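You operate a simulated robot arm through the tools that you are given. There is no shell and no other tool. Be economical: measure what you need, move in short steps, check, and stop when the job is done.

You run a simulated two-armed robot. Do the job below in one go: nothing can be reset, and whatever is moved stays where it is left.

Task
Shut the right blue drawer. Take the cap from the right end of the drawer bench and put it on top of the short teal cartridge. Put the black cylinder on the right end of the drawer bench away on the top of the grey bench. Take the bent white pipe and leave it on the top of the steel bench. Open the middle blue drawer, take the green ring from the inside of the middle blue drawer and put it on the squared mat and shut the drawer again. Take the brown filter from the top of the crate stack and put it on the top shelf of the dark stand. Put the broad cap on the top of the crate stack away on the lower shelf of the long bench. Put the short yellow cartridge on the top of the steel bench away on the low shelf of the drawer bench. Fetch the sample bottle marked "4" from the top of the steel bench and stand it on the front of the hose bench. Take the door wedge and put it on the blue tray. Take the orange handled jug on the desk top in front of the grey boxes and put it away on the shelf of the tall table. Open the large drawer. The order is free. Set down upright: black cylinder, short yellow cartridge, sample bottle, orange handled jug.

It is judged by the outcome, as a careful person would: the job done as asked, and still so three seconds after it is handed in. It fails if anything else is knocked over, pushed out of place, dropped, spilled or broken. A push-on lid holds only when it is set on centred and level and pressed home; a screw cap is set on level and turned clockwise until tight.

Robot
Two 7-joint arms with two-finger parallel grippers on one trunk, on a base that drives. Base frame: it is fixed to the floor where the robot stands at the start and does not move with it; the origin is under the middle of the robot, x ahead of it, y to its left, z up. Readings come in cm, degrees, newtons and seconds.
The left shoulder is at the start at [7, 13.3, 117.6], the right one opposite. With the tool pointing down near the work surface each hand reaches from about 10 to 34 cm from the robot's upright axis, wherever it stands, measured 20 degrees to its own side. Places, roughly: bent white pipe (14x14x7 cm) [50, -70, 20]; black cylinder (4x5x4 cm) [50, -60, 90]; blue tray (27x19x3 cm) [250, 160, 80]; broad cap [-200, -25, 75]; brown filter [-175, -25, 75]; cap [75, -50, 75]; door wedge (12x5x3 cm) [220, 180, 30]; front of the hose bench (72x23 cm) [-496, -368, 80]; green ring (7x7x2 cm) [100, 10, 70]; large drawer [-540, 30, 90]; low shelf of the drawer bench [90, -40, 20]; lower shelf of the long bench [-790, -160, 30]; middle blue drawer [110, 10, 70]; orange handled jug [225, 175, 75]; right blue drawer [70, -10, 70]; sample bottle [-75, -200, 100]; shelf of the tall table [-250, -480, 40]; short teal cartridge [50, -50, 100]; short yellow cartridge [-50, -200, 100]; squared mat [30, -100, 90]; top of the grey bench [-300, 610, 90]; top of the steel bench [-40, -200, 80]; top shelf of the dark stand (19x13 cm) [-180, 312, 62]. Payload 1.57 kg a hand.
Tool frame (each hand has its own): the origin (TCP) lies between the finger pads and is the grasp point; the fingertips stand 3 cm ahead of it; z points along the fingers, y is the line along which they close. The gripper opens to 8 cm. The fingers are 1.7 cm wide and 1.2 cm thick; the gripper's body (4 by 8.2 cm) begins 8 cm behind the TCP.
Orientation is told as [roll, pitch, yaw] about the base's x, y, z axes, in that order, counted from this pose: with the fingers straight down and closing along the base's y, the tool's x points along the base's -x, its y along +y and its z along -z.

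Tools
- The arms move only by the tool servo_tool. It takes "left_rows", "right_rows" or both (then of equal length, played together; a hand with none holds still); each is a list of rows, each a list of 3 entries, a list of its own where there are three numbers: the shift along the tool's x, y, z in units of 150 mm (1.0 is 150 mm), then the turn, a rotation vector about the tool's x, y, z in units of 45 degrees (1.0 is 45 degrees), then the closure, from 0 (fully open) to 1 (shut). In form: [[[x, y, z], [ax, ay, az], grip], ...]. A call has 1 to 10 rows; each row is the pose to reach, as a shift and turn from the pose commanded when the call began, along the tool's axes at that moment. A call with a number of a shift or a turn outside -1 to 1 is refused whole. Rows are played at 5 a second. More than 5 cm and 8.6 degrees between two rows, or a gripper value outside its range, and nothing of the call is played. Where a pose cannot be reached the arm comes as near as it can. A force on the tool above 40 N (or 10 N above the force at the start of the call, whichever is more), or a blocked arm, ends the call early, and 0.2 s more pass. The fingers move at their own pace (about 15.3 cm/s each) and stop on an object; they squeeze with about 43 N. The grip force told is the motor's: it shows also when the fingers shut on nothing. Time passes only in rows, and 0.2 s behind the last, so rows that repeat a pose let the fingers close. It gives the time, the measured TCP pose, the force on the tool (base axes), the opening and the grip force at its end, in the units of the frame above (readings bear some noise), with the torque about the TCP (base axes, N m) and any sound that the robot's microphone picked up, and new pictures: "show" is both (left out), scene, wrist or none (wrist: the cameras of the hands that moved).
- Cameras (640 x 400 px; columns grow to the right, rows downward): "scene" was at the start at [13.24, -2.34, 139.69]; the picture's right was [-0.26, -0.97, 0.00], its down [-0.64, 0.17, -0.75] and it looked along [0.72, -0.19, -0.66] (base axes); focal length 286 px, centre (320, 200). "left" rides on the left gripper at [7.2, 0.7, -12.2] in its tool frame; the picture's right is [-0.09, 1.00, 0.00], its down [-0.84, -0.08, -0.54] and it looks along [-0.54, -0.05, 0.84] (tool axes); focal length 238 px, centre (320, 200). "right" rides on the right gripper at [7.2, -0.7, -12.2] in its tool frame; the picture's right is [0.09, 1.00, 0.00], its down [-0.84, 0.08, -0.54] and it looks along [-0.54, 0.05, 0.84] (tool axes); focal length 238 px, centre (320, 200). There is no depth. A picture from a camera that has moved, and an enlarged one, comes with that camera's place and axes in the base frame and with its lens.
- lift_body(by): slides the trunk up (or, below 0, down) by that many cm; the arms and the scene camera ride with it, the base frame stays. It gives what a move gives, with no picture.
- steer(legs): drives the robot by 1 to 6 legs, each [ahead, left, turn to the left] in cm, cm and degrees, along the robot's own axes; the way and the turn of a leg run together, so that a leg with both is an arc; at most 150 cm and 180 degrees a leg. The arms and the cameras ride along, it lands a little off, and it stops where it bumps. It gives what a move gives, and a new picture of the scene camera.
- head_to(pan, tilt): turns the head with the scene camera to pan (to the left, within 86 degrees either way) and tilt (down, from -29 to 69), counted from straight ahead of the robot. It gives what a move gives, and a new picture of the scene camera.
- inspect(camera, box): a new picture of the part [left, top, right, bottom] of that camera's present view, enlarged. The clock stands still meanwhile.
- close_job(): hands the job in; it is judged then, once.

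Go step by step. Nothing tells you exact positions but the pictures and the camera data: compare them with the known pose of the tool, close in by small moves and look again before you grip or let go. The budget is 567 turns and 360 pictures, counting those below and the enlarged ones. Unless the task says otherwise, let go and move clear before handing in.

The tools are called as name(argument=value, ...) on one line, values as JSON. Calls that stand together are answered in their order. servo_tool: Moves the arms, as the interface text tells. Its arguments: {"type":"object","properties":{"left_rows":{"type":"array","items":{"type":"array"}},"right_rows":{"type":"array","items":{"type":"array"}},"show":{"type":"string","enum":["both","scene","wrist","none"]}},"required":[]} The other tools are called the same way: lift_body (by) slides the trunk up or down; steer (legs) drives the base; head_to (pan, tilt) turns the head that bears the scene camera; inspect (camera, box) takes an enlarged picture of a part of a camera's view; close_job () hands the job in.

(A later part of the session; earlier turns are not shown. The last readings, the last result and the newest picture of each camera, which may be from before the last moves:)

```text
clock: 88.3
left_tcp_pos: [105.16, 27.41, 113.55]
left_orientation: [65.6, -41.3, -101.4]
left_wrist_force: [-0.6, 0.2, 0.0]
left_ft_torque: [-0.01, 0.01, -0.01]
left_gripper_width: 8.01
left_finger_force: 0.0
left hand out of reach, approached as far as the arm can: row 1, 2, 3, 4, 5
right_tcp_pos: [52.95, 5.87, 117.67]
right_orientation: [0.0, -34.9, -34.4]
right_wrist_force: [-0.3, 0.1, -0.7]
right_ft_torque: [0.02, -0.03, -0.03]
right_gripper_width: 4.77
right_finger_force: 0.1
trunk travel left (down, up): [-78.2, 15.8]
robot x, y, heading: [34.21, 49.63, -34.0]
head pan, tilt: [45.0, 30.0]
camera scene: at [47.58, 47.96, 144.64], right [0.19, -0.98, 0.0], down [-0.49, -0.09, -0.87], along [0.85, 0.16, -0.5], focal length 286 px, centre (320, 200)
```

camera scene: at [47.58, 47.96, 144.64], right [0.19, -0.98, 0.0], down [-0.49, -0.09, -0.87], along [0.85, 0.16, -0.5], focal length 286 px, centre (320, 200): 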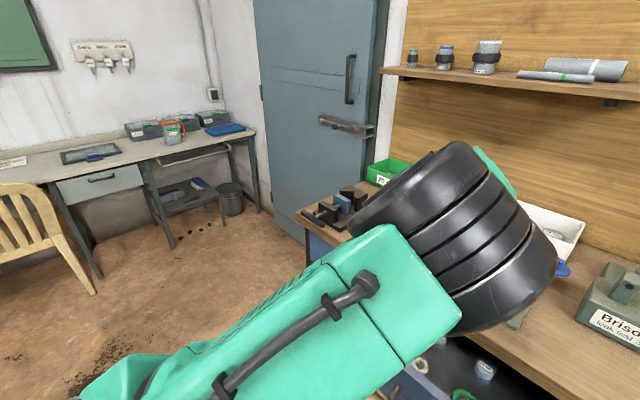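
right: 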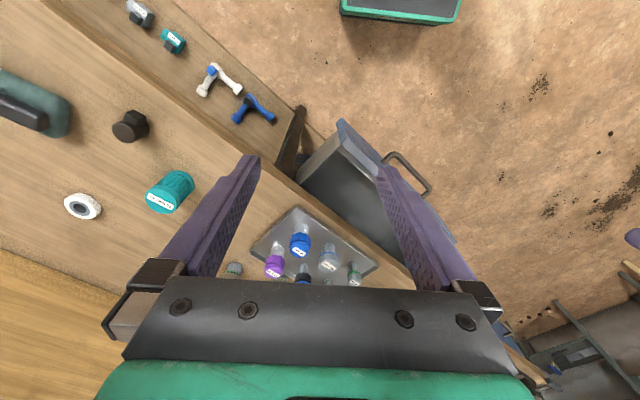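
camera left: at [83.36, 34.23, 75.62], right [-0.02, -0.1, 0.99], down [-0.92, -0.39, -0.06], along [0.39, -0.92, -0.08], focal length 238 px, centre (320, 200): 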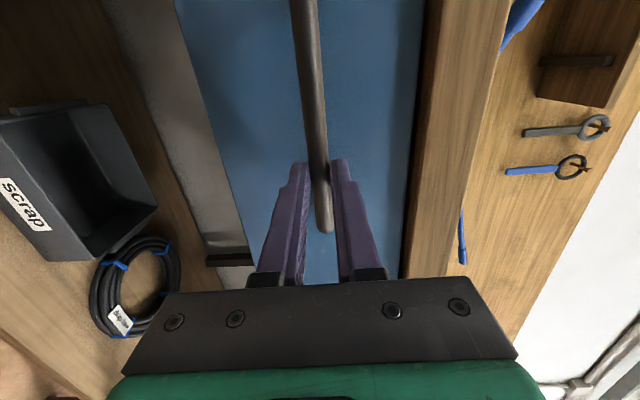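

servo_tool(left_rows=[[[-0.035, -0.075, -0.145], [-0.055, -0.048, 0.165], 0], [[-0.07, -0.15, -0.29], [-0.11, -0.096, 0.33], 0], [[-0.104, -0.224, -0.436], [-0.165, -0.144, 0.495], 0], [[-0.138, -0.3, -0.58], [-0.219, -0.191, 0.66], 0], [[-0.172, -0.372, -0.727], [-0.274, -0.239, 0.825], 0], [[-0.207, -0.447, -0.873], [-0.329, -0.287, 0.99], 0]], show="none")

servo_tool(left_rows=[[[0, 0, -0.15], [0, 0, 0], 0], [[0, 0, -0.3], [0, 0, 0], 0], [[0, 0, -0.45], [0, 0, 0], 0], [[0, 0, -0.6], [0, 0, 0], 0]], show="scene")

```text
clock: 89.7
left_tcp_pos: [110.12, 24.16, 127.01]
left_orientation: [88.7, -0.3, -124.7]
left_wrist_force: [0.3, 0.8, 0.4]
left_ft_torque: [0.04, 0.03, -0.05]
left_gripper_width: 8.01
left_finger_force: 0.1
left hand out of reach, approached as far as the arm can: row 1, 2, 3, 4, 5, 6
right_tcp_pos: [53.03, 5.72, 117.56]
right_orientation: [0.1, -34.7, -34.4]
right_wrist_force: [0.4, 0.6, -1.0]
right_ft_torque: [0.0, 0.02, 0.0]
right_gripper_width: 4.8
right_finger_force: 0.1
trunk travel left (down, up): [-78.2, 15.8]
robot x, y, heading: [34.31, 49.05, -34.4]
head pan, tilt: [45.0, 30.0]
```

```text
clock: 90.7
left_tcp_pos: [109.63, 26.89, 130.26]
left_orientation: [90.1, -0.3, -124.5]
left_wrist_force: [0.5, 0.7, -0.2]
left_ft_torque: [0.01, 0.01, -0.01]
left_gripper_width: 8.02
left_finger_force: 0.1
left hand out of reach, approached as far as the arm can: row 1, 2, 3, 4
right_tcp_pos: [52.83, 5.92, 117.64]
right_orientation: [0.0, -35.0, -34.4]
right_wrist_force: [-0.5, 0.0, 0.1]
right_ft_torque: [-0.05, 0.01, -0.03]
right_gripper_width: 4.79
right_finger_force: 0.0
trunk travel left (down, up): [-78.2, 15.8]
robot x, y, heading: [34.48, 49.4, -34.4]
head pan, tilt: [45.0, 30.0]
camera scene: at [47.45, 48.15, 144.66], right [0.19, -0.98, 0.0], down [-0.49, -0.09, -0.87], along [0.85, 0.16, -0.5], focal length 286 px, centre (320, 200)
```

scene: 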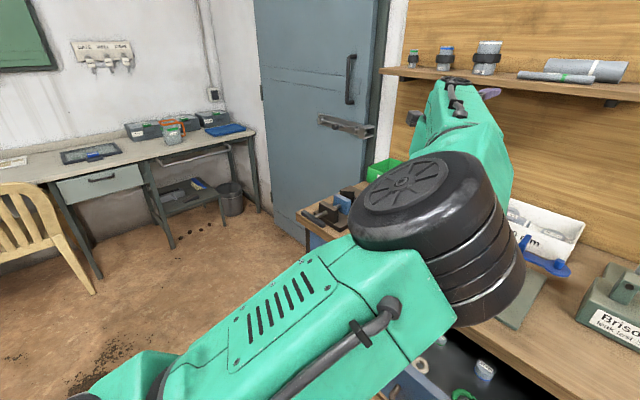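

servo_tool(left_rows=[[[0, 0, 0], [0, -0.17, 0], 0], [[0, 0, 0], [0, -0.34, 0], 0], [[0, 0, 0], [0, -0.51, 0], 0], [[0, 0, 0], [0, -0.68, 0], 0], [[0, 0, 0], [0, -0.85, 0], 0], [[0, 0, 0], [0, -1, 0], 0]], show="none")

servo_tool(left_rows=[[[0, -0.1, -0.2], [0, -0.17, 0], 0], [[0, -0.2, -0.4], [0, -0.34, 0], 0], [[0, -0.3, -0.6], [0, -0.51, 0], 0], [[0, -0.4, -0.8], [0, -0.68, 0], 0], [[0, -0.5, -1], [0, -0.85, 0], 0], [[0, -0.5, -1], [0, -1, 0], 0]], show="scene")

```text
clock: 92.1
left_tcp_pos: [105.21, 24.75, 127.71]
left_orientation: [90.1, 0.3, -168.4]
left_wrist_force: [-1.0, -0.4, -0.3]
left_ft_torque: [-0.01, -0.01, 0.04]
left_gripper_width: 7.99
left_finger_force: 0.1
left hand out of reach, approached as far as the arm can: row 5, 6
right_tcp_pos: [52.74, 5.59, 117.6]
right_orientation: [0.3, -34.8, -34.5]
right_wrist_force: [-1.0, 0.5, -0.1]
right_ft_torque: [0.0, -0.02, 0.02]
right_gripper_width: 4.83
right_finger_force: 0.1
trunk travel left (down, up): [-78.2, 15.8]
robot x, y, heading: [34.45, 49.31, -34.1]
head pan, tilt: [45.0, 30.0]
```

```text
clock: 93.5
left_tcp_pos: [96.43, 39.11, 122.16]
left_orientation: [88.3, 4.8, 153.6]
left_wrist_force: [-0.3, -0.5, -0.7]
left_ft_torque: [-0.04, 0.04, -0.02]
left_gripper_width: 8.04
left_finger_force: 0.1
left hand out of reach, approached as far as the arm can: row 2, 3, 4, 5, 6
right_tcp_pos: [52.78, 5.68, 117.56]
right_orientation: [0.2, -34.8, -34.5]
right_wrist_force: [0.8, 1.5, 0.0]
right_ft_torque: [-0.01, -0.01, 0.01]
right_gripper_width: 4.82
right_finger_force: 0.1
trunk travel left (down, up): [-78.2, 15.8]
robot x, y, heading: [34.37, 49.26, -34.2]
head pan, tilt: [45.0, 30.0]
camera scene: at [47.38, 47.9, 144.66], right [0.19, -0.98, 0.0], down [-0.49, -0.09, -0.87], along [0.85, 0.16, -0.5], focal length 286 px, centre (320, 200)
```

scene: 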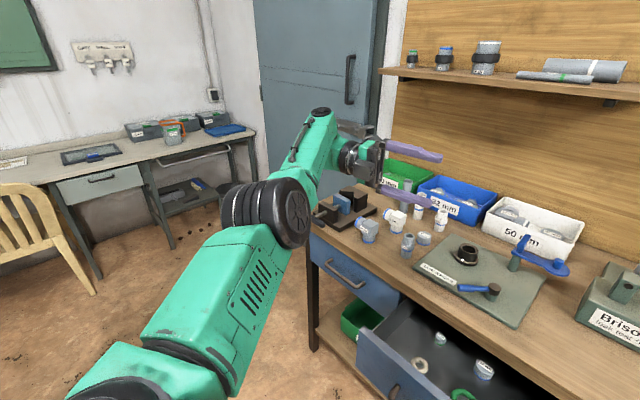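

The elbow has swung out to the left now. I'll draw the hand right and back in this pose.

servo_tool(left_rows=[[[-0.1, 0, 0.2], [0, 0, 0], 0], [[-0.2, 0, 0.4], [0, 0, 0], 0], [[-0.3, 0, 0.6], [0, 0, 0], 0], [[-0.4, 0, 0.8], [0, 0, 0], 0], [[-0.5, 0, 1], [0, 0, 0], 0]], show="none")

servo_tool(left_rows=[[[-0.1, 0, 0], [0.17, 0, 0], 0], [[-0.2, 0, 0], [0.34, 0, 0], 0], [[-0.3, 0, 0], [0.51, 0, 0], 0], [[-0.3, 0, 0], [0.68, 0, 0], 0], [[-0.3, 0, 0], [0.85, 0, 0], 0], [[-0.3, 0, 0], [1, 0, 0], 0]], show="scene")

```text
clock: 94.7
left_tcp_pos: [93.65, 27.94, 124.76]
left_orientation: [87.9, 4.2, 153.6]
left_wrist_force: [0.4, -0.6, -1.3]
left_ft_torque: [0.0, 0.0, 0.01]
left_gripper_width: 8.01
left_finger_force: 0.1
left hand out of reach, approached as far as the arm can: row 1, 2, 3, 4, 5
right_tcp_pos: [52.88, 5.81, 117.6]
right_orientation: [0.2, -34.8, -34.4]
right_wrist_force: [-0.2, 0.3, 0.1]
right_ft_torque: [0.03, -0.01, 0.02]
right_gripper_width: 4.8
right_finger_force: 0.1
trunk travel left (down, up): [-78.2, 15.8]
robot x, y, heading: [34.65, 49.2, -34.3]
head pan, tilt: [45.0, 30.0]
```

```text
clock: 96.1
left_tcp_pos: [90.64, 28.3, 124.7]
left_orientation: [42.9, 4.5, 153.5]
left_wrist_force: [0.0, 0.2, 0.2]
left_ft_torque: [-0.01, -0.02, -0.03]
left_gripper_width: 8.01
left_finger_force: 0.1
left hand out of reach, approached as far as the arm can: row 1, 2, 3, 4, 5, 6
right_tcp_pos: [52.46, 5.54, 117.5]
right_orientation: [0.3, -35.0, -34.6]
right_wrist_force: [0.6, 0.7, -0.5]
right_ft_torque: [0.04, -0.02, 0.02]
right_gripper_width: 4.78
right_finger_force: 0.2
trunk travel left (down, up): [-78.2, 15.8]
robot x, y, heading: [34.35, 49.39, -34.3]
head pan, tilt: [45.0, 30.0]
camera scene: at [47.22, 47.67, 144.66], right [0.19, -0.98, 0.0], down [-0.49, -0.09, -0.87], along [0.85, 0.16, -0.5], focal length 286 px, centre (320, 200)
```

scene: 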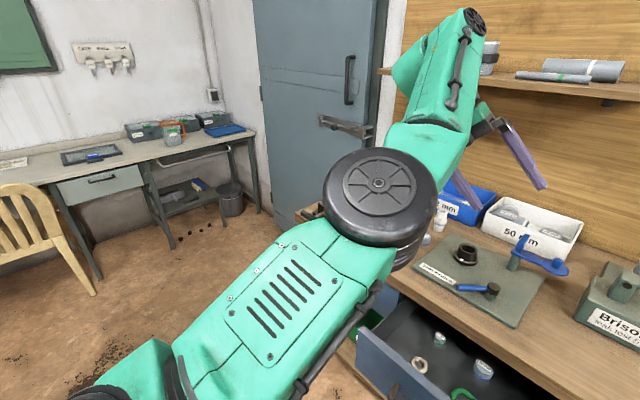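

servo_tool(left_rows=[[[0, 0, 0], [0.17, 0, 0], 0], [[0, 0, 0], [0.34, 0, 0], 0], [[0, 0, 0], [0.51, 0, 0], 0], [[0, 0, 0], [0.68, 0, 0], 0], [[0, 0, 0], [0.85, 0, 0], 0], [[0, 0, 0], [0.96, 0, 0], 0]], show="none")

servo_tool(left_rows=[[[-0.25, 0, 0], [0, 0, 0], 0], [[-0.5, 0, 0], [0, 0, 0], 0], [[-0.75, 0, 0], [0, 0, 0], 0], [[-1, 0, 0], [0, 0, 0], 0]], show="scene")

```text
clock: 97.5
left_tcp_pos: [89.98, 29.33, 124.19]
left_orientation: [-0.2, 4.6, 153.7]
left_wrist_force: [0.4, -0.5, -0.2]
left_ft_torque: [0.04, 0.0, 0.0]
left_gripper_width: 8.01
left_finger_force: 0.1
left hand out of reach, approached as far as the arm can: row 4, 5, 6
right_tcp_pos: [52.8, 5.67, 117.5]
right_orientation: [0.2, -34.8, -34.4]
right_wrist_force: [-1.5, -0.1, 0.6]
right_ft_torque: [0.05, -0.02, -0.01]
right_gripper_width: 4.79
right_finger_force: 0.0
trunk travel left (down, up): [-78.2, 15.8]
robot x, y, heading: [34.36, 49.03, -34.3]
head pan, tilt: [45.0, 30.0]
```

```text
clock: 98.5
left_tcp_pos: [90.02, 29.58, 124.22]
left_orientation: [-0.1, 4.6, 153.6]
left_wrist_force: [-1.0, -0.6, -0.6]
left_ft_torque: [-0.01, 0.05, 0.02]
left_gripper_width: 7.98
left_finger_force: 0.1
left hand out of reach, approached as far as the arm can: row 1, 2, 3, 4
right_tcp_pos: [52.91, 5.79, 117.65]
right_orientation: [0.1, -34.8, -34.3]
right_wrist_force: [-0.6, -0.2, 0.5]
right_ft_torque: [0.04, 0.02, 0.0]
right_gripper_width: 4.8
right_finger_force: 0.1
trunk travel left (down, up): [-78.2, 15.8]
robot x, y, heading: [34.32, 49.45, -34.3]
head pan, tilt: [45.0, 30.0]
camera scene: at [47.53, 48.04, 144.65], right [0.19, -0.98, 0.0], down [-0.49, -0.09, -0.87], along [0.85, 0.16, -0.5], focal length 286 px, centre (320, 200)
```

scene: 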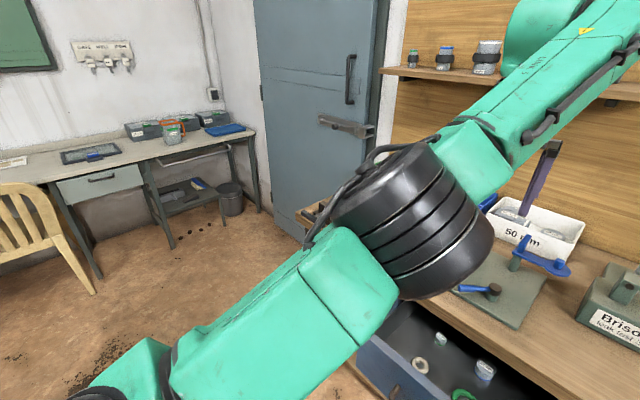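

This looks like the original elbow-out posture with the hand yawed 180°. I'll try spinning the tool back.

servo_tool(left_rows=[[[0, 0, 0], [0, 0, 0.17], 0], [[0, 0, 0], [0, 0, 0.34], 0], [[0, 0, 0], [0, 0, 0.51], 0], [[0, 0, 0], [0, 0, 0.68], 0], [[0, 0, 0], [0, 0, 0.85], 0], [[0, 0, 0], [0, 0, 1], 0]], show="none")

servo_tool(left_rows=[[[0, 0, 0], [0, 0, 0.17], 0], [[0, 0, 0], [0, 0, 0.34], 0], [[0, 0, 0], [0, 0, 0.51], 0], [[0, 0, 0], [0, 0, 0.68], 0], [[0, 0, 0], [0, 0, 0.85], 0], [[0, 0, 0], [0, 0, 1], 0]], show="none")

```text
clock: 99.9
left_tcp_pos: [87.5, 31.3, 123.49]
left_orientation: [-3.5, 3.3, 108.5]
left_wrist_force: [-0.5, -0.6, 0.9]
left_ft_torque: [-0.03, -0.01, -0.01]
left_gripper_width: 8.0
left_finger_force: 0.0
left hand out of reach, approached as far as the arm can: row 3, 5, 6
right_tcp_pos: [52.68, 5.81, 117.58]
right_orientation: [0.1, -34.8, -34.3]
right_wrist_force: [-0.3, 0.3, -0.7]
right_ft_torque: [0.03, 0.0, 0.0]
right_gripper_width: 4.79
right_finger_force: 0.0
trunk travel left (down, up): [-78.2, 15.8]
robot x, y, heading: [34.53, 49.3, -34.4]
head pan, tilt: [45.0, 30.0]
```

```text
clock: 101.3
left_tcp_pos: [69.37, 32.92, 118.57]
left_orientation: [-5.0, 0.0, 64.3]
left_wrist_force: [0.4, -0.8, 0.6]
left_ft_torque: [0.02, -0.03, 0.01]
left_gripper_width: 8.0
left_finger_force: 0.1
left hand out of reach, approached as far as the arm can: row 1, 2, 3, 4, 5, 6
right_tcp_pos: [52.87, 5.82, 117.64]
right_orientation: [0.1, -34.8, -34.3]
right_wrist_force: [-0.1, 0.0, -0.4]
right_ft_torque: [-0.01, -0.01, 0.0]
right_gripper_width: 4.81
right_finger_force: 0.1
trunk travel left (down, up): [-78.2, 15.8]
robot x, y, heading: [34.54, 48.95, -34.4]
head pan, tilt: [45.0, 30.0]
```

Spinning this way frees it. Continue.

servo_tool(left_rows=[[[0, 0, 0], [0, 0, 0.17], 0], [[0, 0, 0], [0, 0, 0.34], 0], [[0, 0, 0], [0, 0, 0.51], 0], [[0, 0, 0], [0, 0, 0.68], 0], [[0, 0, 0], [0, 0, 0.85], 0], [[0, 0, 0], [0, 0, 1], 0]], show="none")

servo_tool(left_rows=[[[0, 0, 0], [0, 0, 0.17], 0], [[0, 0, 0], [0, 0, 0.34], 0], [[0, 0, 0], [0, 0, 0.51], 0], [[0, 0, 0], [0, 0, 0.68], 0], [[0, 0, 0], [0, 0, 0.85], 0], [[0, 0, 0], [0, 0, 1], 0]], show="scene")

```text
clock: 102.7
left_tcp_pos: [51.44, 38.42, 115.74]
left_orientation: [-3.5, -3.5, 19.0]
left_wrist_force: [0.3, -0.6, 0.2]
left_ft_torque: [0.03, 0.0, 0.0]
left_gripper_width: 8.01
left_finger_force: 0.0
left hand out of reach, approached as far as the arm can: row 1, 2, 3, 4, 5, 6
right_tcp_pos: [52.67, 5.79, 117.55]
right_orientation: [0.1, -34.8, -34.4]
right_wrist_force: [-0.2, 0.2, 0.2]
right_ft_torque: [0.03, -0.01, 0.02]
right_gripper_width: 4.78
right_finger_force: 0.0
trunk travel left (down, up): [-78.2, 15.8]
robot x, y, heading: [33.94, 49.35, -34.5]
head pan, tilt: [45.0, 30.0]
```

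```text
clock: 103.0
left_tcp_pos: [51.45, 38.38, 115.77]
left_orientation: [-3.7, -3.5, 18.8]
left_wrist_force: [1.3, -2.8, 4.2]
left_ft_torque: [0.26, 0.48, 0.24]
left_gripper_width: 8.0
left_finger_force: 0.1
left hand out of reach, approached as far as the arm can: row 1
right_tcp_pos: [52.85, 5.88, 117.48]
right_orientation: [-0.1, -34.8, -34.4]
right_wrist_force: [0.1, 0.4, -0.3]
right_ft_torque: [0.0, 0.03, -0.04]
right_gripper_width: 4.78
right_finger_force: 0.0
trunk travel left (down, up): [-78.2, 15.8]
robot x, y, heading: [34.5, 49.5, -34.2]
head pan, tilt: [45.0, 30.0]
stopped in row 1 (left hand): the force on the tool passed its limit at 88 N (the readings are from after the stop); the commanded pose is now the measured one
camera scene: at [47.55, 48.04, 144.65], right [0.19, -0.98, 0.0], down [-0.49, -0.09, -0.87], along [0.85, 0.16, -0.5], focal length 286 px, centre (320, 200)
```

scene: 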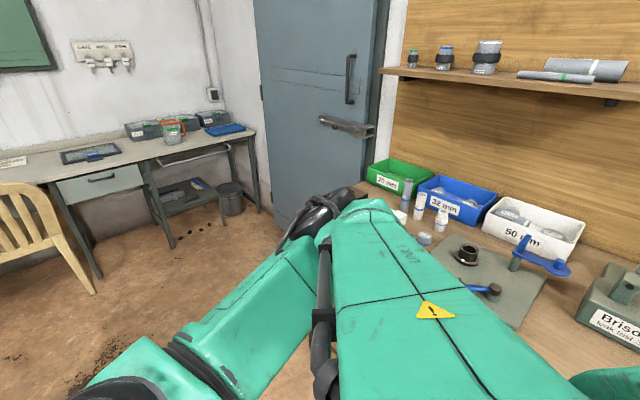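

The wrist roll joint was simply wound to its end stop. I'll move clear of the body and unwind the other way.

servo_tool(left_rows=[[[-0.08, -0.1, 0], [0, 0, -0.17], 0], [[-0.16, -0.2, 0], [0, 0, -0.34], 0], [[-0.24, -0.3, 0], [0, 0, -0.51], 0], [[-0.32, -0.4, 0], [0, 0, -0.68], 0], [[-0.4, -0.5, 0], [0, 0, -0.85], 0], [[-0.48, -0.6, 0], [0, 0, -1], 0]], show="none")

servo_tool(left_rows=[[[0, 0, 0], [0, 0, -0.17], 0], [[0, 0, 0], [0, 0, -0.34], 0], [[0, 0, 0], [0, 0, -0.51], 0], [[0, 0, 0], [0, 0, -0.68], 0], [[0, 0, 0], [0, 0, -0.85], 0], [[0, 0, 0], [0, 0, -1], 0]], show="none")

servo_tool(left_rows=[[[0, 0, 0], [0, 0, -0.17], 0], [[0, 0, 0], [0, 0, -0.34], 0], [[0, 0, 0], [0, 0, -0.51], 0], [[0, 0, 0], [0, 0, -0.68], 0], [[0, 0, 0], [0, 0, -0.85], 0], [[0, 0, 0], [0, 0, -1], 0]], show="none")

servo_tool(left_rows=[[[0, 0, 0], [0, 0, -0.17], 0], [[0, 0, 0], [0, 0, -0.34], 0], [[0, 0, 0], [0, 0, -0.51], 0], [[0, 0, 0], [0, 0, -0.68], 0], [[0, 0, 0], [0, 0, -0.85], 0], [[0, 0, 0], [0, 0, -1], 0]], show="none")

```text
clock: 104.4
left_tcp_pos: [60.77, 32.11, 116.89]
left_orientation: [-5.1, 0.0, 63.5]
left_wrist_force: [-0.1, -0.4, -0.2]
left_ft_torque: [0.01, 0.01, -0.01]
left_gripper_width: 8.0
left_finger_force: 0.1
right_tcp_pos: [52.9, 5.85, 117.57]
right_orientation: [0.1, -34.8, -34.6]
right_wrist_force: [0.0, -0.6, 0.2]
right_ft_torque: [-0.02, 0.0, 0.02]
right_gripper_width: 4.8
right_finger_force: 0.0
trunk travel left (down, up): [-78.2, 15.8]
robot x, y, heading: [34.42, 49.25, -34.2]
head pan, tilt: [45.0, 30.0]
```

```text
clock: 105.8
left_tcp_pos: [61.02, 32.21, 116.75]
left_orientation: [-3.5, 3.6, 108.6]
left_wrist_force: [-0.3, 0.2, 0.2]
left_ft_torque: [0.0, -0.01, 0.02]
left_gripper_width: 8.0
left_finger_force: 0.1
right_tcp_pos: [52.93, 5.73, 117.61]
right_orientation: [0.1, -34.8, -34.4]
right_wrist_force: [0.8, -0.3, -0.9]
right_ft_torque: [0.0, 0.0, -0.02]
right_gripper_width: 4.82
right_finger_force: 0.1
trunk travel left (down, up): [-78.2, 15.8]
robot x, y, heading: [34.08, 49.31, -34.4]
head pan, tilt: [45.0, 30.0]
```

```text
clock: 107.2
left_tcp_pos: [60.98, 32.31, 116.78]
left_orientation: [0.0, 5.1, 153.7]
left_wrist_force: [-0.1, 0.9, 0.5]
left_ft_torque: [0.0, 0.0, 0.01]
left_gripper_width: 8.0
left_finger_force: 0.1
right_tcp_pos: [52.82, 5.82, 117.69]
right_orientation: [0.2, -34.8, -34.4]
right_wrist_force: [0.3, -0.1, 0.2]
right_ft_torque: [0.0, 0.0, -0.01]
right_gripper_width: 4.79
right_finger_force: 0.0
trunk travel left (down, up): [-78.2, 15.8]
robot x, y, heading: [34.29, 49.52, -34.0]
head pan, tilt: [45.0, 30.0]
```

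```text
clock: 108.6
left_tcp_pos: [61.16, 32.19, 116.87]
left_orientation: [3.6, 3.6, -161.2]
left_wrist_force: [0.5, -0.1, -0.2]
left_ft_torque: [0.03, -0.02, 0.04]
left_gripper_width: 7.99
left_finger_force: 0.0
right_tcp_pos: [52.79, 5.86, 117.68]
right_orientation: [0.1, -34.8, -34.3]
right_wrist_force: [0.1, 0.2, 0.0]
right_ft_torque: [0.03, 0.01, 0.03]
right_gripper_width: 4.81
right_finger_force: 0.1
trunk travel left (down, up): [-78.2, 15.8]
robot x, y, heading: [34.5, 49.33, -34.0]
head pan, tilt: [45.0, 30.0]
```

Unwinding freely. Three more spins bring it to the normal yaw.

servo_tool(left_rows=[[[0, 0, 0], [0, 0, -0.17], 0], [[0, 0, 0], [0, 0, -0.34], 0], [[0, 0, 0], [0, 0, -0.51], 0], [[0, 0, 0], [0, 0, -0.68], 0], [[0, 0, 0], [0, 0, -0.85], 0], [[0, 0, 0], [0, 0, -1], 0]], show="none")

servo_tool(left_rows=[[[0, 0, 0], [0, 0, -0.17], 0], [[0, 0, 0], [0, 0, -0.34], 0], [[0, 0, 0], [0, 0, -0.51], 0], [[0, 0, 0], [0, 0, -0.68], 0], [[0, 0, 0], [0, 0, -0.85], 0], [[0, 0, 0], [0, 0, -1], 0]], show="none")

servo_tool(left_rows=[[[0, 0, 0], [0, 0, -0.17], 0], [[0, 0, 0], [0, 0, -0.34], 0], [[0, 0, 0], [0, 0, -0.51], 0], [[0, 0, 0], [0, 0, -0.68], 0], [[0, 0, 0], [0, 0, -0.82], 0]], show="scene")

```text
clock: 110.0
left_tcp_pos: [61.05, 32.22, 116.88]
left_orientation: [5.1, 0.1, -116.4]
left_wrist_force: [0.3, -0.3, 0.6]
left_ft_torque: [0.0, 0.0, 0.0]
left_gripper_width: 8.0
left_finger_force: 0.0
right_tcp_pos: [52.75, 5.88, 117.7]
right_orientation: [0.1, -34.8, -34.4]
right_wrist_force: [0.1, 0.5, -0.7]
right_ft_torque: [0.0, 0.0, 0.0]
right_gripper_width: 4.81
right_finger_force: 0.1
trunk travel left (down, up): [-78.2, 15.8]
robot x, y, heading: [34.16, 49.47, -34.4]
head pan, tilt: [45.0, 30.0]
```

```text
clock: 111.4
left_tcp_pos: [61.07, 32.12, 116.86]
left_orientation: [3.5, -3.6, -71.4]
left_wrist_force: [0.8, 0.4, 0.1]
left_ft_torque: [0.01, -0.02, 0.01]
left_gripper_width: 8.01
left_finger_force: 0.1
right_tcp_pos: [52.95, 5.86, 117.49]
right_orientation: [0.2, -34.8, -34.4]
right_wrist_force: [-0.3, -0.3, -0.3]
right_ft_torque: [0.02, 0.02, 0.02]
right_gripper_width: 4.81
right_finger_force: 0.0
trunk travel left (down, up): [-78.2, 15.8]
robot x, y, heading: [34.6, 49.26, -34.3]
head pan, tilt: [45.0, 30.0]
```

```text
clock: 112.6
left_tcp_pos: [61.14, 32.25, 116.94]
left_orientation: [0.7, -5.0, -34.4]
left_wrist_force: [0.2, 0.0, -0.2]
left_ft_torque: [0.0, -0.01, 0.01]
left_gripper_width: 8.01
left_finger_force: 0.2
right_tcp_pos: [52.87, 5.79, 117.73]
right_orientation: [0.1, -34.8, -34.3]
right_wrist_force: [0.7, -0.1, -1.0]
right_ft_torque: [-0.01, -0.02, 0.01]
right_gripper_width: 4.79
right_finger_force: 0.1
trunk travel left (down, up): [-78.2, 15.8]
robot x, y, heading: [34.41, 49.13, -34.4]
head pan, tilt: [45.0, 30.0]
camera scene: at [47.52, 48.05, 144.65], right [0.19, -0.98, 0.0], down [-0.49, -0.09, -0.87], along [0.85, 0.16, -0.5], focal length 286 px, centre (320, 200)
```

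scene: 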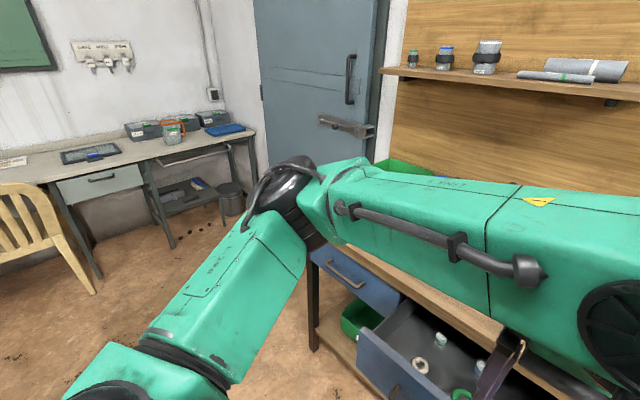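

The left arm is back in its natural posture. I'll tuck it, then bring the right hand over the ring.

servo_tool(left_rows=[[[0.15, 0.15, 0], [0, 0, 0], 0], [[0.3, 0.3, 0], [0, 0, 0], 0], [[0.45, 0.5, 0], [0, 0, 0], 0], [[0.6, 0.7, 0], [0, 0, 0], 0], [[0.7, 0.9, 0], [0, 0, 0], 0]], show="none")

steer(legs=[[0, 32.3, 0], [20, 0, 0]])

```text
clock: 113.8
left_tcp_pos: [61.25, 47.79, 119.18]
left_orientation: [0.4, -4.7, -34.7]
left_wrist_force: [0.4, 0.9, 1.3]
left_ft_torque: [-0.07, 0.01, 0.0]
left_gripper_width: 8.01
left_finger_force: 0.1
left hand out of reach, approached as far as the arm can: row 3, 4, 5
right_tcp_pos: [53.0, 6.22, 117.78]
right_orientation: [-0.2, -34.9, -34.4]
right_wrist_force: [0.0, -0.4, -0.4]
right_ft_torque: [-0.01, 0.03, -0.02]
right_gripper_width: 4.81
right_finger_force: 0.0
trunk travel left (down, up): [-78.2, 15.8]
robot x, y, heading: [34.28, 49.35, -34.4]
head pan, tilt: [45.0, 30.0]
```

```text
clock: 117.1
left_tcp_pos: [95.23, 62.07, 119.39]
left_orientation: [0.9, -5.2, -35.2]
left_wrist_force: [-0.5, 0.0, -0.2]
left_ft_torque: [0.0, 0.03, -0.01]
left_gripper_width: 7.99
left_finger_force: 0.0
right_tcp_pos: [86.34, 20.81, 117.69]
right_orientation: [0.1, -35.0, -35.0]
right_wrist_force: [-0.1, -0.1, 0.4]
right_ft_torque: [0.0, 0.01, -0.01]
right_gripper_width: 4.8
right_finger_force: 0.0
trunk travel left (down, up): [-78.2, 15.8]
robot x, y, heading: [68.84, 64.29, -35.0]
head pan, tilt: [45.0, 30.0]
camera scene: at [81.49, 62.94, 144.68], right [0.18, -0.98, 0.0], down [-0.49, -0.09, -0.87], along [0.85, 0.15, -0.5], focal length 286 px, centre (320, 200)
```

scene: 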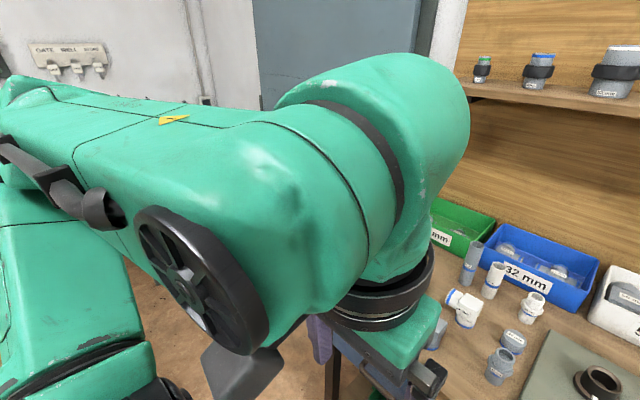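

inspect(camera="right", box=[0, 0, 640, 400])

head_to(pan=-20, tilt=60)

```text
1.00 times, centred on (320, 200) of right (not enlarged: the box is as wide or as high as the picture)
camera zoom: at [75.37, 27.54, 123.67], right [0.51, 0.86, -0.05], down [0.35, -0.15, 0.92], along [0.79, -0.49, -0.38], focal length 238 px, centre (320, 200)
```

zoom: 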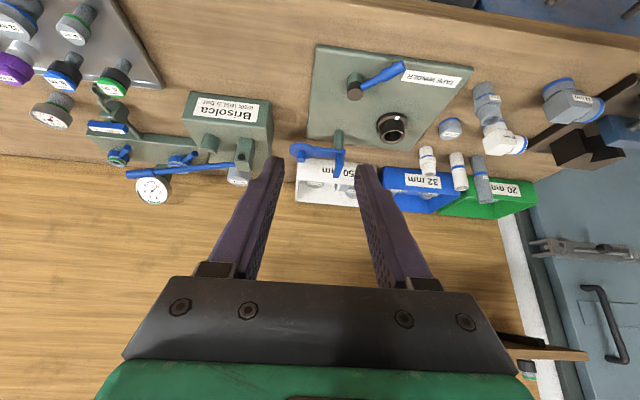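

```text
clock: 118.5
left_tcp_pos: [95.53, 61.69, 119.47]
left_orientation: [0.8, -5.0, -35.1]
left_wrist_force: [0.4, -0.1, -0.7]
left_ft_torque: [-0.01, 0.0, 0.01]
left_gripper_width: 7.99
left_finger_force: 0.0
right_tcp_pos: [86.54, 20.49, 117.51]
right_orientation: [0.1, -34.7, -35.0]
right_wrist_force: [-0.4, -0.1, 0.0]
right_ft_torque: [0.02, 0.03, 0.01]
right_gripper_width: 4.81
right_finger_force: 0.1
trunk travel left (down, up): [-78.2, 15.8]
robot x, y, heading: [68.32, 63.91, -35.0]
head pan, tilt: [-20.0, 60.0]
camera scene: at [76.74, 55.73, 140.44], right [-0.82, -0.58, 0.0], down [-0.5, 0.71, -0.5], along [0.29, -0.41, -0.87], focal length 286 px, centre (320, 200)
```

scene: 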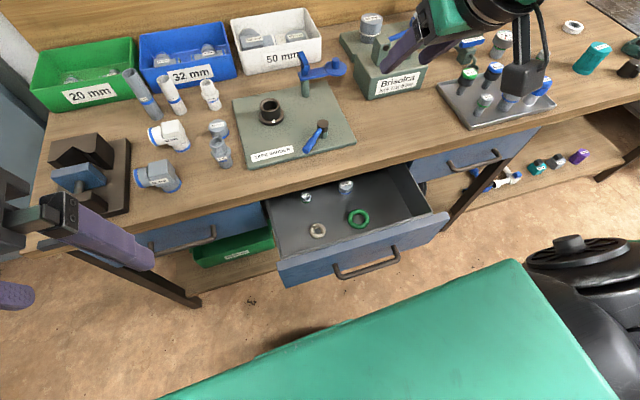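

Ring triangulates to about [88.7, 20.4, 68.5]. I'll reduce tilt to about 15°, lower so the TCP is ~8 cm above it, and look.

servo_tool(right_rows=[[[0, -0.04, 0], [0, 0.15, 0], 0.4], [[0, -0.08, 0], [0, 0.3, 0], 0.4], [[0, -0.12, 0], [0, 0.44, 0], 0.4]], show="none")

lift_body(by=-37)

inspect(camera="right", box=[0, 0, 640, 400])

inspect(camera="scene", box=[0, 0, 640, 400])

```text
clock: 119.3
left_tcp_pos: [95.49, 62.05, 119.34]
left_orientation: [0.8, -5.0, -35.3]
left_wrist_force: [-0.2, -0.3, 0.2]
left_ft_torque: [-0.01, 0.04, 0.04]
left_gripper_width: 8.01
left_finger_force: 0.0
right_tcp_pos: [85.71, 19.06, 117.66]
right_orientation: [0.1, -14.8, -34.8]
right_wrist_force: [0.1, 0.0, -0.3]
right_ft_torque: [-0.02, 0.01, 0.01]
right_gripper_width: 4.79
right_finger_force: 0.1
trunk travel left (down, up): [-78.2, 15.8]
robot x, y, heading: [68.69, 64.2, -35.0]
head pan, tilt: [-20.0, 60.0]
```

```text
clock: 122.9
left_tcp_pos: [95.45, 62.01, 82.38]
left_orientation: [0.8, -5.1, -35.1]
left_wrist_force: [0.5, 0.1, 0.5]
left_ft_torque: [0.0, -0.01, -0.01]
left_gripper_width: 8.0
left_finger_force: 0.0
right_tcp_pos: [85.65, 19.19, 80.63]
right_orientation: [0.1, -15.0, -35.0]
right_wrist_force: [-0.1, 0.5, -1.4]
right_ft_torque: [0.01, -0.01, 0.02]
right_gripper_width: 4.81
right_finger_force: 0.0
trunk travel left (down, up): [-41.2, 52.8]
robot x, y, heading: [68.75, 63.92, -35.2]
head pan, tilt: [-20.0, 60.0]
```

```text
1.00 times, centred on (320, 200) of right (not enlarged: the box is as wide or as high as the picture)
camera zoom: at [76.81, 24.44, 90.62], right [0.5, 0.87, -0.02], down [0.59, -0.32, 0.74], along [0.63, -0.38, -0.67], focal length 238 px, centre (320, 200)
```

zoom: 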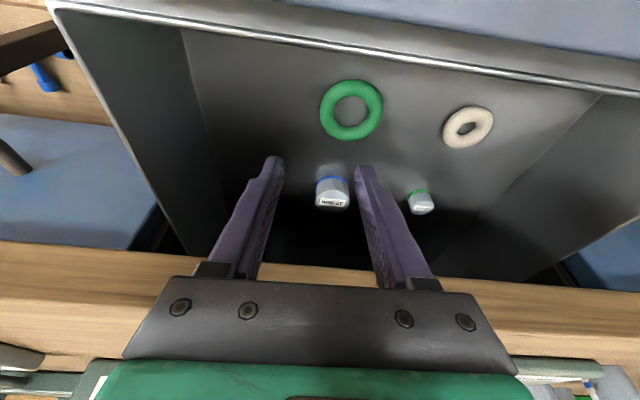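

```text
1.00 times, centred on (320, 200) of scene (not enlarged: the box is as wide or as high as the picture)
camera zoom: at [76.69, 55.75, 103.44], right [-0.82, -0.58, 0.0], down [-0.5, 0.71, -0.5], along [0.29, -0.41, -0.87], focal length 286 px, centre (320, 200)
```

zoom: 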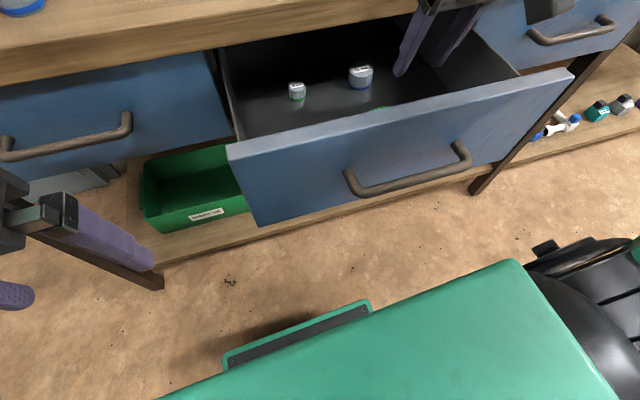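

The ring sits ahead of the fingers as computed. I'll lower 8 cm more by the trunk and the last bit by the arm.

lift_body(by=-8)

servo_tool(right_rows=[[[-0.03, -0.01, 0.01], [0, 0, 0], 0.4], [[-0.03, -0.01, 0.01], [0, 0, 0], 0.4]], show="wrist")

```text
clock: 124.0
left_tcp_pos: [95.53, 61.91, 74.44]
left_orientation: [0.9, -5.2, -35.4]
left_wrist_force: [0.8, 0.0, -0.3]
left_ft_torque: [-0.01, -0.01, 0.01]
left_gripper_width: 7.98
left_finger_force: 0.0
right_tcp_pos: [85.52, 19.22, 72.67]
right_orientation: [0.2, -14.9, -34.9]
right_wrist_force: [-0.3, 0.4, 0.0]
right_ft_torque: [0.02, 0.02, 0.01]
right_gripper_width: 4.8
right_finger_force: 0.1
trunk travel left (down, up): [-33.2, 60.8]
robot x, y, heading: [68.85, 64.24, -34.9]
head pan, tilt: [-20.0, 60.0]
```

```text
clock: 124.6
left_tcp_pos: [95.38, 61.9, 74.4]
left_orientation: [0.8, -5.2, -35.2]
left_wrist_force: [0.2, -0.4, 0.5]
left_ft_torque: [-0.02, 0.0, 0.0]
left_gripper_width: 8.0
left_finger_force: 0.1
right_tcp_pos: [85.94, 18.88, 72.6]
right_orientation: [0.0, -15.0, -35.0]
right_wrist_force: [-0.5, 0.4, 2.1]
right_ft_torque: [0.04, 0.1, -0.03]
right_gripper_width: 4.76
right_finger_force: 0.0
trunk travel left (down, up): [-33.2, 60.8]
robot x, y, heading: [68.66, 63.97, -34.9]
head pan, tilt: [-20.0, 60.0]
camera right: at [77.11, 24.13, 82.6], right [0.5, 0.87, -0.02], down [0.59, -0.32, 0.74], along [0.64, -0.38, -0.67], focal length 238 px, centre (320, 200)
```

right: 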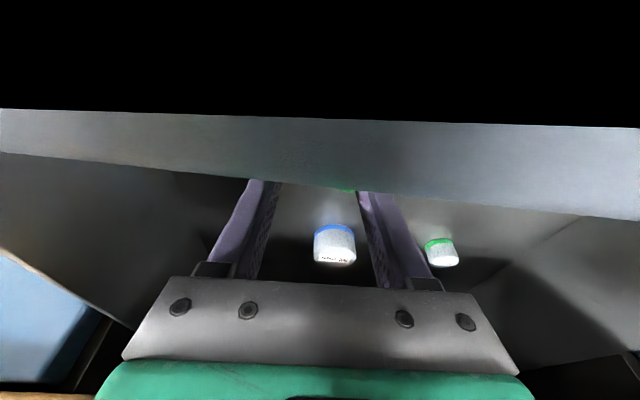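

The wrist camera housing is at the drawer's front panel, so I must not go lower like this. I'll go up, level the hand and turn it 90° so the camera sits to the side.

lift_body(by=14)

servo_tool(right_rows=[[[0, 0, 0], [0, 0.17, 0], 0.4], [[0, 0, 0], [0, 0.333, 0], 0.4]], show="none")

servo_tool(right_rows=[[[0, 0, 0], [0, 0, -0.17], 0.4], [[0, 0, 0], [0, 0, -0.34], 0.4], [[0, 0, 0], [0, 0, -0.51], 0.4], [[0, 0, 0], [0, 0, -0.68], 0.4], [[0, 0, 0], [0, 0, -0.85], 0.4], [[0, 0, 0], [0, 0, -1], 0.4]], show="none")

servo_tool(right_rows=[[[0, 0, 0], [0, 0, -0.17], 0.4], [[0, 0, 0], [0, 0, -0.34], 0.4], [[0, 0, 0], [0, 0, -0.51], 0.4], [[0, 0, 0], [0, 0, -0.68], 0.4], [[0, 0, 0], [0, 0, -0.85], 0.4], [[0, 0, 0], [0, 0, -1], 0.4]], show="wrist")

```text
clock: 126.3
left_tcp_pos: [95.5, 61.95, 88.51]
left_orientation: [0.8, -5.0, -35.2]
left_wrist_force: [-0.4, 0.0, 0.1]
left_ft_torque: [0.0, -0.01, -0.04]
left_gripper_width: 8.0
left_finger_force: 0.1
right_tcp_pos: [85.97, 18.76, 86.55]
right_orientation: [0.1, -15.0, -35.0]
right_wrist_force: [0.5, 0.6, 0.6]
right_ft_torque: [0.01, 0.01, 0.02]
right_gripper_width: 4.8
right_finger_force: 0.0
trunk travel left (down, up): [-47.2, 46.8]
robot x, y, heading: [68.5, 64.02, -34.9]
head pan, tilt: [-20.0, 60.0]
```

```text
clock: 126.9
left_tcp_pos: [95.55, 61.97, 88.38]
left_orientation: [0.8, -5.0, -35.3]
left_wrist_force: [-0.3, 0.3, 0.5]
left_ft_torque: [0.04, -0.02, 0.0]
left_gripper_width: 8.01
left_finger_force: 0.0
right_tcp_pos: [85.84, 18.79, 86.45]
right_orientation: [0.1, 0.1, -34.9]
right_wrist_force: [0.3, 0.6, 0.0]
right_ft_torque: [-0.01, 0.06, 0.0]
right_gripper_width: 4.79
right_finger_force: 0.0
trunk travel left (down, up): [-47.2, 46.8]
robot x, y, heading: [68.34, 64.59, -35.2]
head pan, tilt: [-20.0, 60.0]
```

```text
clock: 128.3
left_tcp_pos: [95.43, 62.09, 88.36]
left_orientation: [0.6, -5.1, -35.3]
left_wrist_force: [-0.5, 0.6, 0.6]
left_ft_torque: [-0.01, 0.0, -0.01]
left_gripper_width: 8.03
left_finger_force: 0.0
right_tcp_pos: [85.72, 30.33, 86.76]
right_orientation: [-0.2, 0.1, 9.6]
right_wrist_force: [-0.1, 0.0, 0.0]
right_ft_torque: [0.0, -0.03, 0.01]
right_gripper_width: 4.8
right_finger_force: 0.1
right hand out of reach, approached as far as the arm can: row 3, 4, 5, 6
trunk travel left (down, up): [-47.2, 46.8]
robot x, y, heading: [68.41, 64.26, -35.1]
head pan, tilt: [-20.0, 60.0]
```

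```text
clock: 129.7
left_tcp_pos: [95.47, 62.03, 88.3]
left_orientation: [0.8, -5.0, -35.1]
left_wrist_force: [0.6, 0.7, 0.4]
left_ft_torque: [-0.04, -0.02, 0.0]
left_gripper_width: 7.99
left_finger_force: 0.1
right_tcp_pos: [80.27, 47.07, 88.81]
right_orientation: [-0.2, 0.1, 54.6]
right_wrist_force: [-0.3, -0.2, -0.7]
right_ft_torque: [-0.02, 0.01, 0.01]
right_gripper_width: 4.79
right_finger_force: 0.0
right hand out of reach, approached as far as the arm can: row 1, 2, 3, 4, 5, 6
trunk travel left (down, up): [-47.2, 46.8]
robot x, y, heading: [68.78, 64.05, -34.8]
head pan, tilt: [-20.0, 60.0]
camera right: at [76.59, 41.14, 101.14], right [-0.87, 0.5, 0.0], down [0.42, 0.73, 0.54], along [0.27, 0.46, -0.84], focal length 238 px, centre (320, 200)
```

right: 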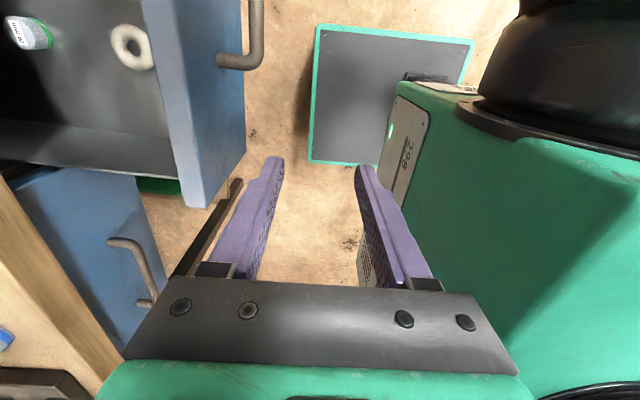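

The right wrist roll's stop is on that side; I'll unwind the other way, to put the camera on the left.

servo_tool(right_rows=[[[0, 0, 0], [0, 0, 0.17], 0.4], [[0, 0, 0], [0, 0, 0.34], 0.4], [[0, 0, 0], [0, 0, 0.51], 0.4], [[0, 0, 0], [0, 0, 0.68], 0.4], [[0, 0, 0], [0, 0, 0.85], 0.4], [[0, 0, 0], [0, 0, 1], 0.4]], show="none")

servo_tool(right_rows=[[[0, 0, 0], [0, 0, 0.17], 0.4], [[0, 0, 0], [0, 0, 0.34], 0.4], [[0, 0, 0], [0, 0, 0.51], 0.4], [[0, 0, 0], [0, 0, 0.68], 0.4], [[0, 0, 0], [0, 0, 0.85], 0.4], [[0, 0, 0], [0, 0, 1], 0.4]], show="none")

servo_tool(right_rows=[[[0, -0.2, 0], [0, 0, 0], 0.4], [[0, -0.4, 0], [0, 0, 0], 0.4], [[-0.1, -0.6, 0], [0, 0, 0], 0.4], [[-0.3, -0.8, 0], [0, 0, 0], 0.4], [[-0.5, -1, 0], [0, 0, 0], 0.4], [[-0.7, -1, 0], [0, 0, 0], 0.4], [[-0.9, -1, 0], [0, 0, 0], 0.4]], show="none")

```text
clock: 131.1
left_tcp_pos: [95.52, 61.93, 88.41]
left_orientation: [0.8, -5.1, -35.2]
left_wrist_force: [-0.3, -0.1, 0.6]
left_ft_torque: [0.02, 0.02, 0.05]
left_gripper_width: 8.01
left_finger_force: 0.0
right_tcp_pos: [79.79, 46.78, 88.45]
right_orientation: [0.1, 0.0, 9.9]
right_wrist_force: [0.1, -0.2, -0.1]
right_ft_torque: [0.01, -0.03, 0.01]
right_gripper_width: 4.81
right_finger_force: 0.1
trunk travel left (down, up): [-47.2, 46.8]
robot x, y, heading: [68.49, 64.19, -35.0]
head pan, tilt: [-20.0, 60.0]
```

```text
clock: 132.5
left_tcp_pos: [95.44, 62.05, 88.34]
left_orientation: [0.9, -5.1, -35.2]
left_wrist_force: [0.4, 0.0, -1.5]
left_ft_torque: [0.02, 0.02, 0.01]
left_gripper_width: 8.02
left_finger_force: 0.0
right_tcp_pos: [79.71, 46.71, 88.32]
right_orientation: [0.0, 0.0, -35.2]
right_wrist_force: [-0.2, 0.0, -0.8]
right_ft_torque: [0.03, 0.03, -0.01]
right_gripper_width: 4.79
right_finger_force: 0.1
trunk travel left (down, up): [-47.2, 46.8]
robot x, y, heading: [68.41, 64.34, -34.7]
head pan, tilt: [-20.0, 60.0]
```

```text
clock: 134.1
left_tcp_pos: [95.49, 61.95, 88.44]
left_orientation: [0.7, -4.9, -35.3]
left_wrist_force: [0.3, -0.9, 0.3]
left_ft_torque: [0.0, -0.03, 0.0]
left_gripper_width: 7.99
left_finger_force: 0.2
right_tcp_pos: [82.23, 26.49, 88.23]
right_orientation: [0.0, -0.1, -34.9]
right_wrist_force: [1.2, -0.3, 0.6]
right_ft_torque: [0.03, -0.02, 0.0]
right_gripper_width: 4.78
right_finger_force: 0.1
trunk travel left (down, up): [-47.2, 46.8]
robot x, y, heading: [68.32, 64.11, -35.0]
head pan, tilt: [-20.0, 60.0]
```

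servo_tool(right_rows=[[[0, 0, 0], [0, 0, 0.17], 0.4], [[0, 0, 0], [0, 0, 0.34], 0.4], [[0, 0, 0], [0, 0, 0.51], 0.4], [[0, 0, 0], [0, 0, 0.68], 0.4], [[0, 0, 0], [0, 0, 0.85], 0.4], [[0, 0, 0], [0, 0, 1], 0.4]], show="none")

servo_tool(right_rows=[[[0, 0, 0], [0, 0, 0.17], 0.4], [[0, 0, 0], [0, 0, 0.34], 0.4], [[0, 0, 0], [0, 0, 0.51], 0.4], [[0, 0, 0], [0, 0, 0.68], 0.4], [[0, 0, 0], [0, 0, 0.85], 0.4], [[0, 0, 0], [0, 0, 1], 0.4]], show="wrist")

```text
clock: 135.5
left_tcp_pos: [95.39, 62.05, 88.28]
left_orientation: [0.8, -5.1, -35.2]
left_wrist_force: [-0.2, 0.2, -0.5]
left_ft_torque: [0.02, -0.02, 0.01]
left_gripper_width: 7.99
left_finger_force: 0.0
right_tcp_pos: [82.13, 26.56, 88.27]
right_orientation: [0.1, 0.0, -80.1]
right_wrist_force: [1.1, -0.4, 0.0]
right_ft_torque: [-0.03, -0.02, 0.02]
right_gripper_width: 4.81
right_finger_force: 0.1
trunk travel left (down, up): [-47.2, 46.8]
robot x, y, heading: [68.28, 64.58, -34.8]
head pan, tilt: [-20.0, 60.0]
```

```text
clock: 136.9
left_tcp_pos: [95.48, 61.96, 88.38]
left_orientation: [0.8, -5.1, -35.2]
left_wrist_force: [0.2, 0.2, 0.3]
left_ft_torque: [0.03, 0.0, 0.02]
left_gripper_width: 8.0
left_finger_force: 0.1
right_tcp_pos: [82.11, 26.7, 88.29]
right_orientation: [0.0, 0.1, -125.2]
right_wrist_force: [0.5, -0.2, -0.1]
right_ft_torque: [-0.03, -0.03, -0.04]
right_gripper_width: 4.79
right_finger_force: 0.1
trunk travel left (down, up): [-47.2, 46.8]
robot x, y, heading: [68.74, 63.9, -34.9]
head pan, tilt: [-20.0, 60.0]
camera right: at [85.56, 33.04, 100.61], right [0.87, -0.5, 0.0], down [-0.42, -0.73, 0.54], along [-0.27, -0.47, -0.84], focal length 238 px, centre (320, 200)
```

right: 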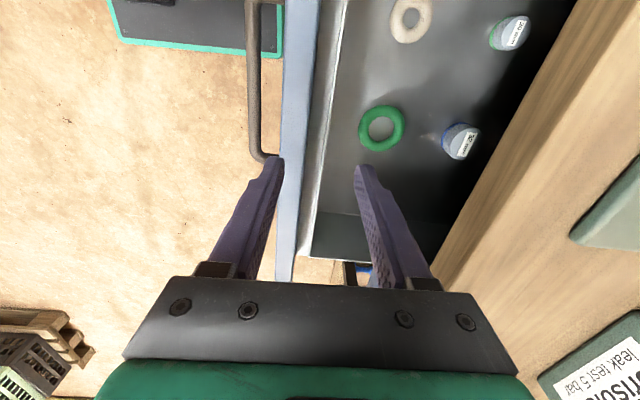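

I now have a good view: ring centre about [88.2, 20.6, 67.5], panel 49–51, bench edge ~63 along the normal. I'll shift over the near rim with a 5° lean and lower.

servo_tool(right_rows=[[[-0.03, 0.12, 0], [-0.04, 0, 0], 0.4], [[-0.06, 0.25, 0], [-0.08, 0, 0], 0.4], [[-0.097, 0.383, 0], [-0.11, 0, 0], 0.4]], show="none")

lift_body(by=-13)

inspect(camera="right", box=[0, 0, 640, 400])

inspect(camera="scene", box=[0, 0, 640, 400])

```text
clock: 137.7
left_tcp_pos: [95.49, 61.96, 88.39]
left_orientation: [0.9, -5.0, -35.3]
left_wrist_force: [0.9, -0.9, 0.0]
left_ft_torque: [0.0, 0.02, 0.03]
left_gripper_width: 8.0
left_finger_force: 0.1
right_tcp_pos: [85.92, 22.07, 88.27]
right_orientation: [4.9, 0.0, -124.9]
right_wrist_force: [-0.1, -0.4, 0.2]
right_ft_torque: [-0.03, -0.01, 0.0]
right_gripper_width: 4.79
right_finger_force: 0.1
trunk travel left (down, up): [-47.2, 46.8]
robot x, y, heading: [68.66, 64.41, -34.8]
head pan, tilt: [-20.0, 60.0]
```

```text
clock: 139.3
left_tcp_pos: [95.43, 61.92, 75.36]
left_orientation: [0.8, -5.2, -35.3]
left_wrist_force: [0.0, 0.3, 0.5]
left_ft_torque: [-0.01, 0.01, -0.01]
left_gripper_width: 8.0
left_finger_force: 0.1
right_tcp_pos: [85.95, 22.14, 75.32]
right_orientation: [5.1, 0.0, -125.0]
right_wrist_force: [0.2, -0.1, 0.6]
right_ft_torque: [0.02, 0.0, 0.0]
right_gripper_width: 4.79
right_finger_force: 0.1
trunk travel left (down, up): [-34.2, 59.8]
robot x, y, heading: [68.46, 64.35, -34.8]
head pan, tilt: [-20.0, 60.0]
```

```text
1.00 times, centred on (320, 200) of right (not enlarged: the box is as wide or as high as the picture)
camera zoom: at [88.45, 28.97, 87.49], right [0.87, -0.49, 0.09], down [-0.46, -0.7, 0.55], along [-0.21, -0.51, -0.83], focal length 238 px, centre (320, 200)
```

zoom: 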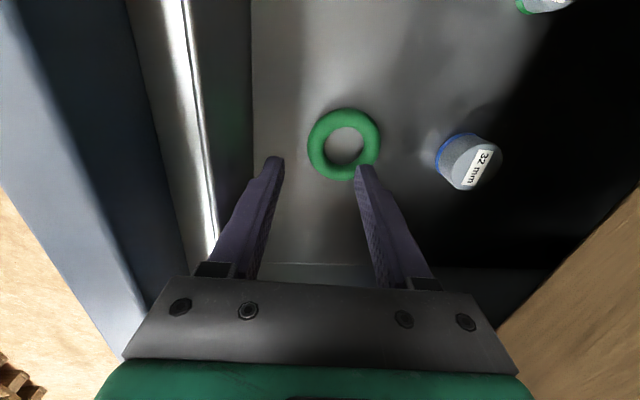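

```text
1.00 times, centred on (320, 200) of scene (not enlarged: the box is as wide or as high as the picture)
camera zoom: at [76.69, 55.76, 96.44], right [-0.82, -0.58, 0.0], down [-0.5, 0.71, -0.5], along [0.29, -0.41, -0.87], focal length 286 px, centre (320, 200)
```

zoom: 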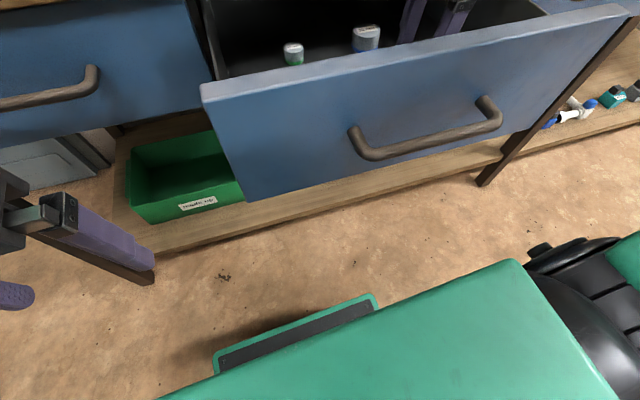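

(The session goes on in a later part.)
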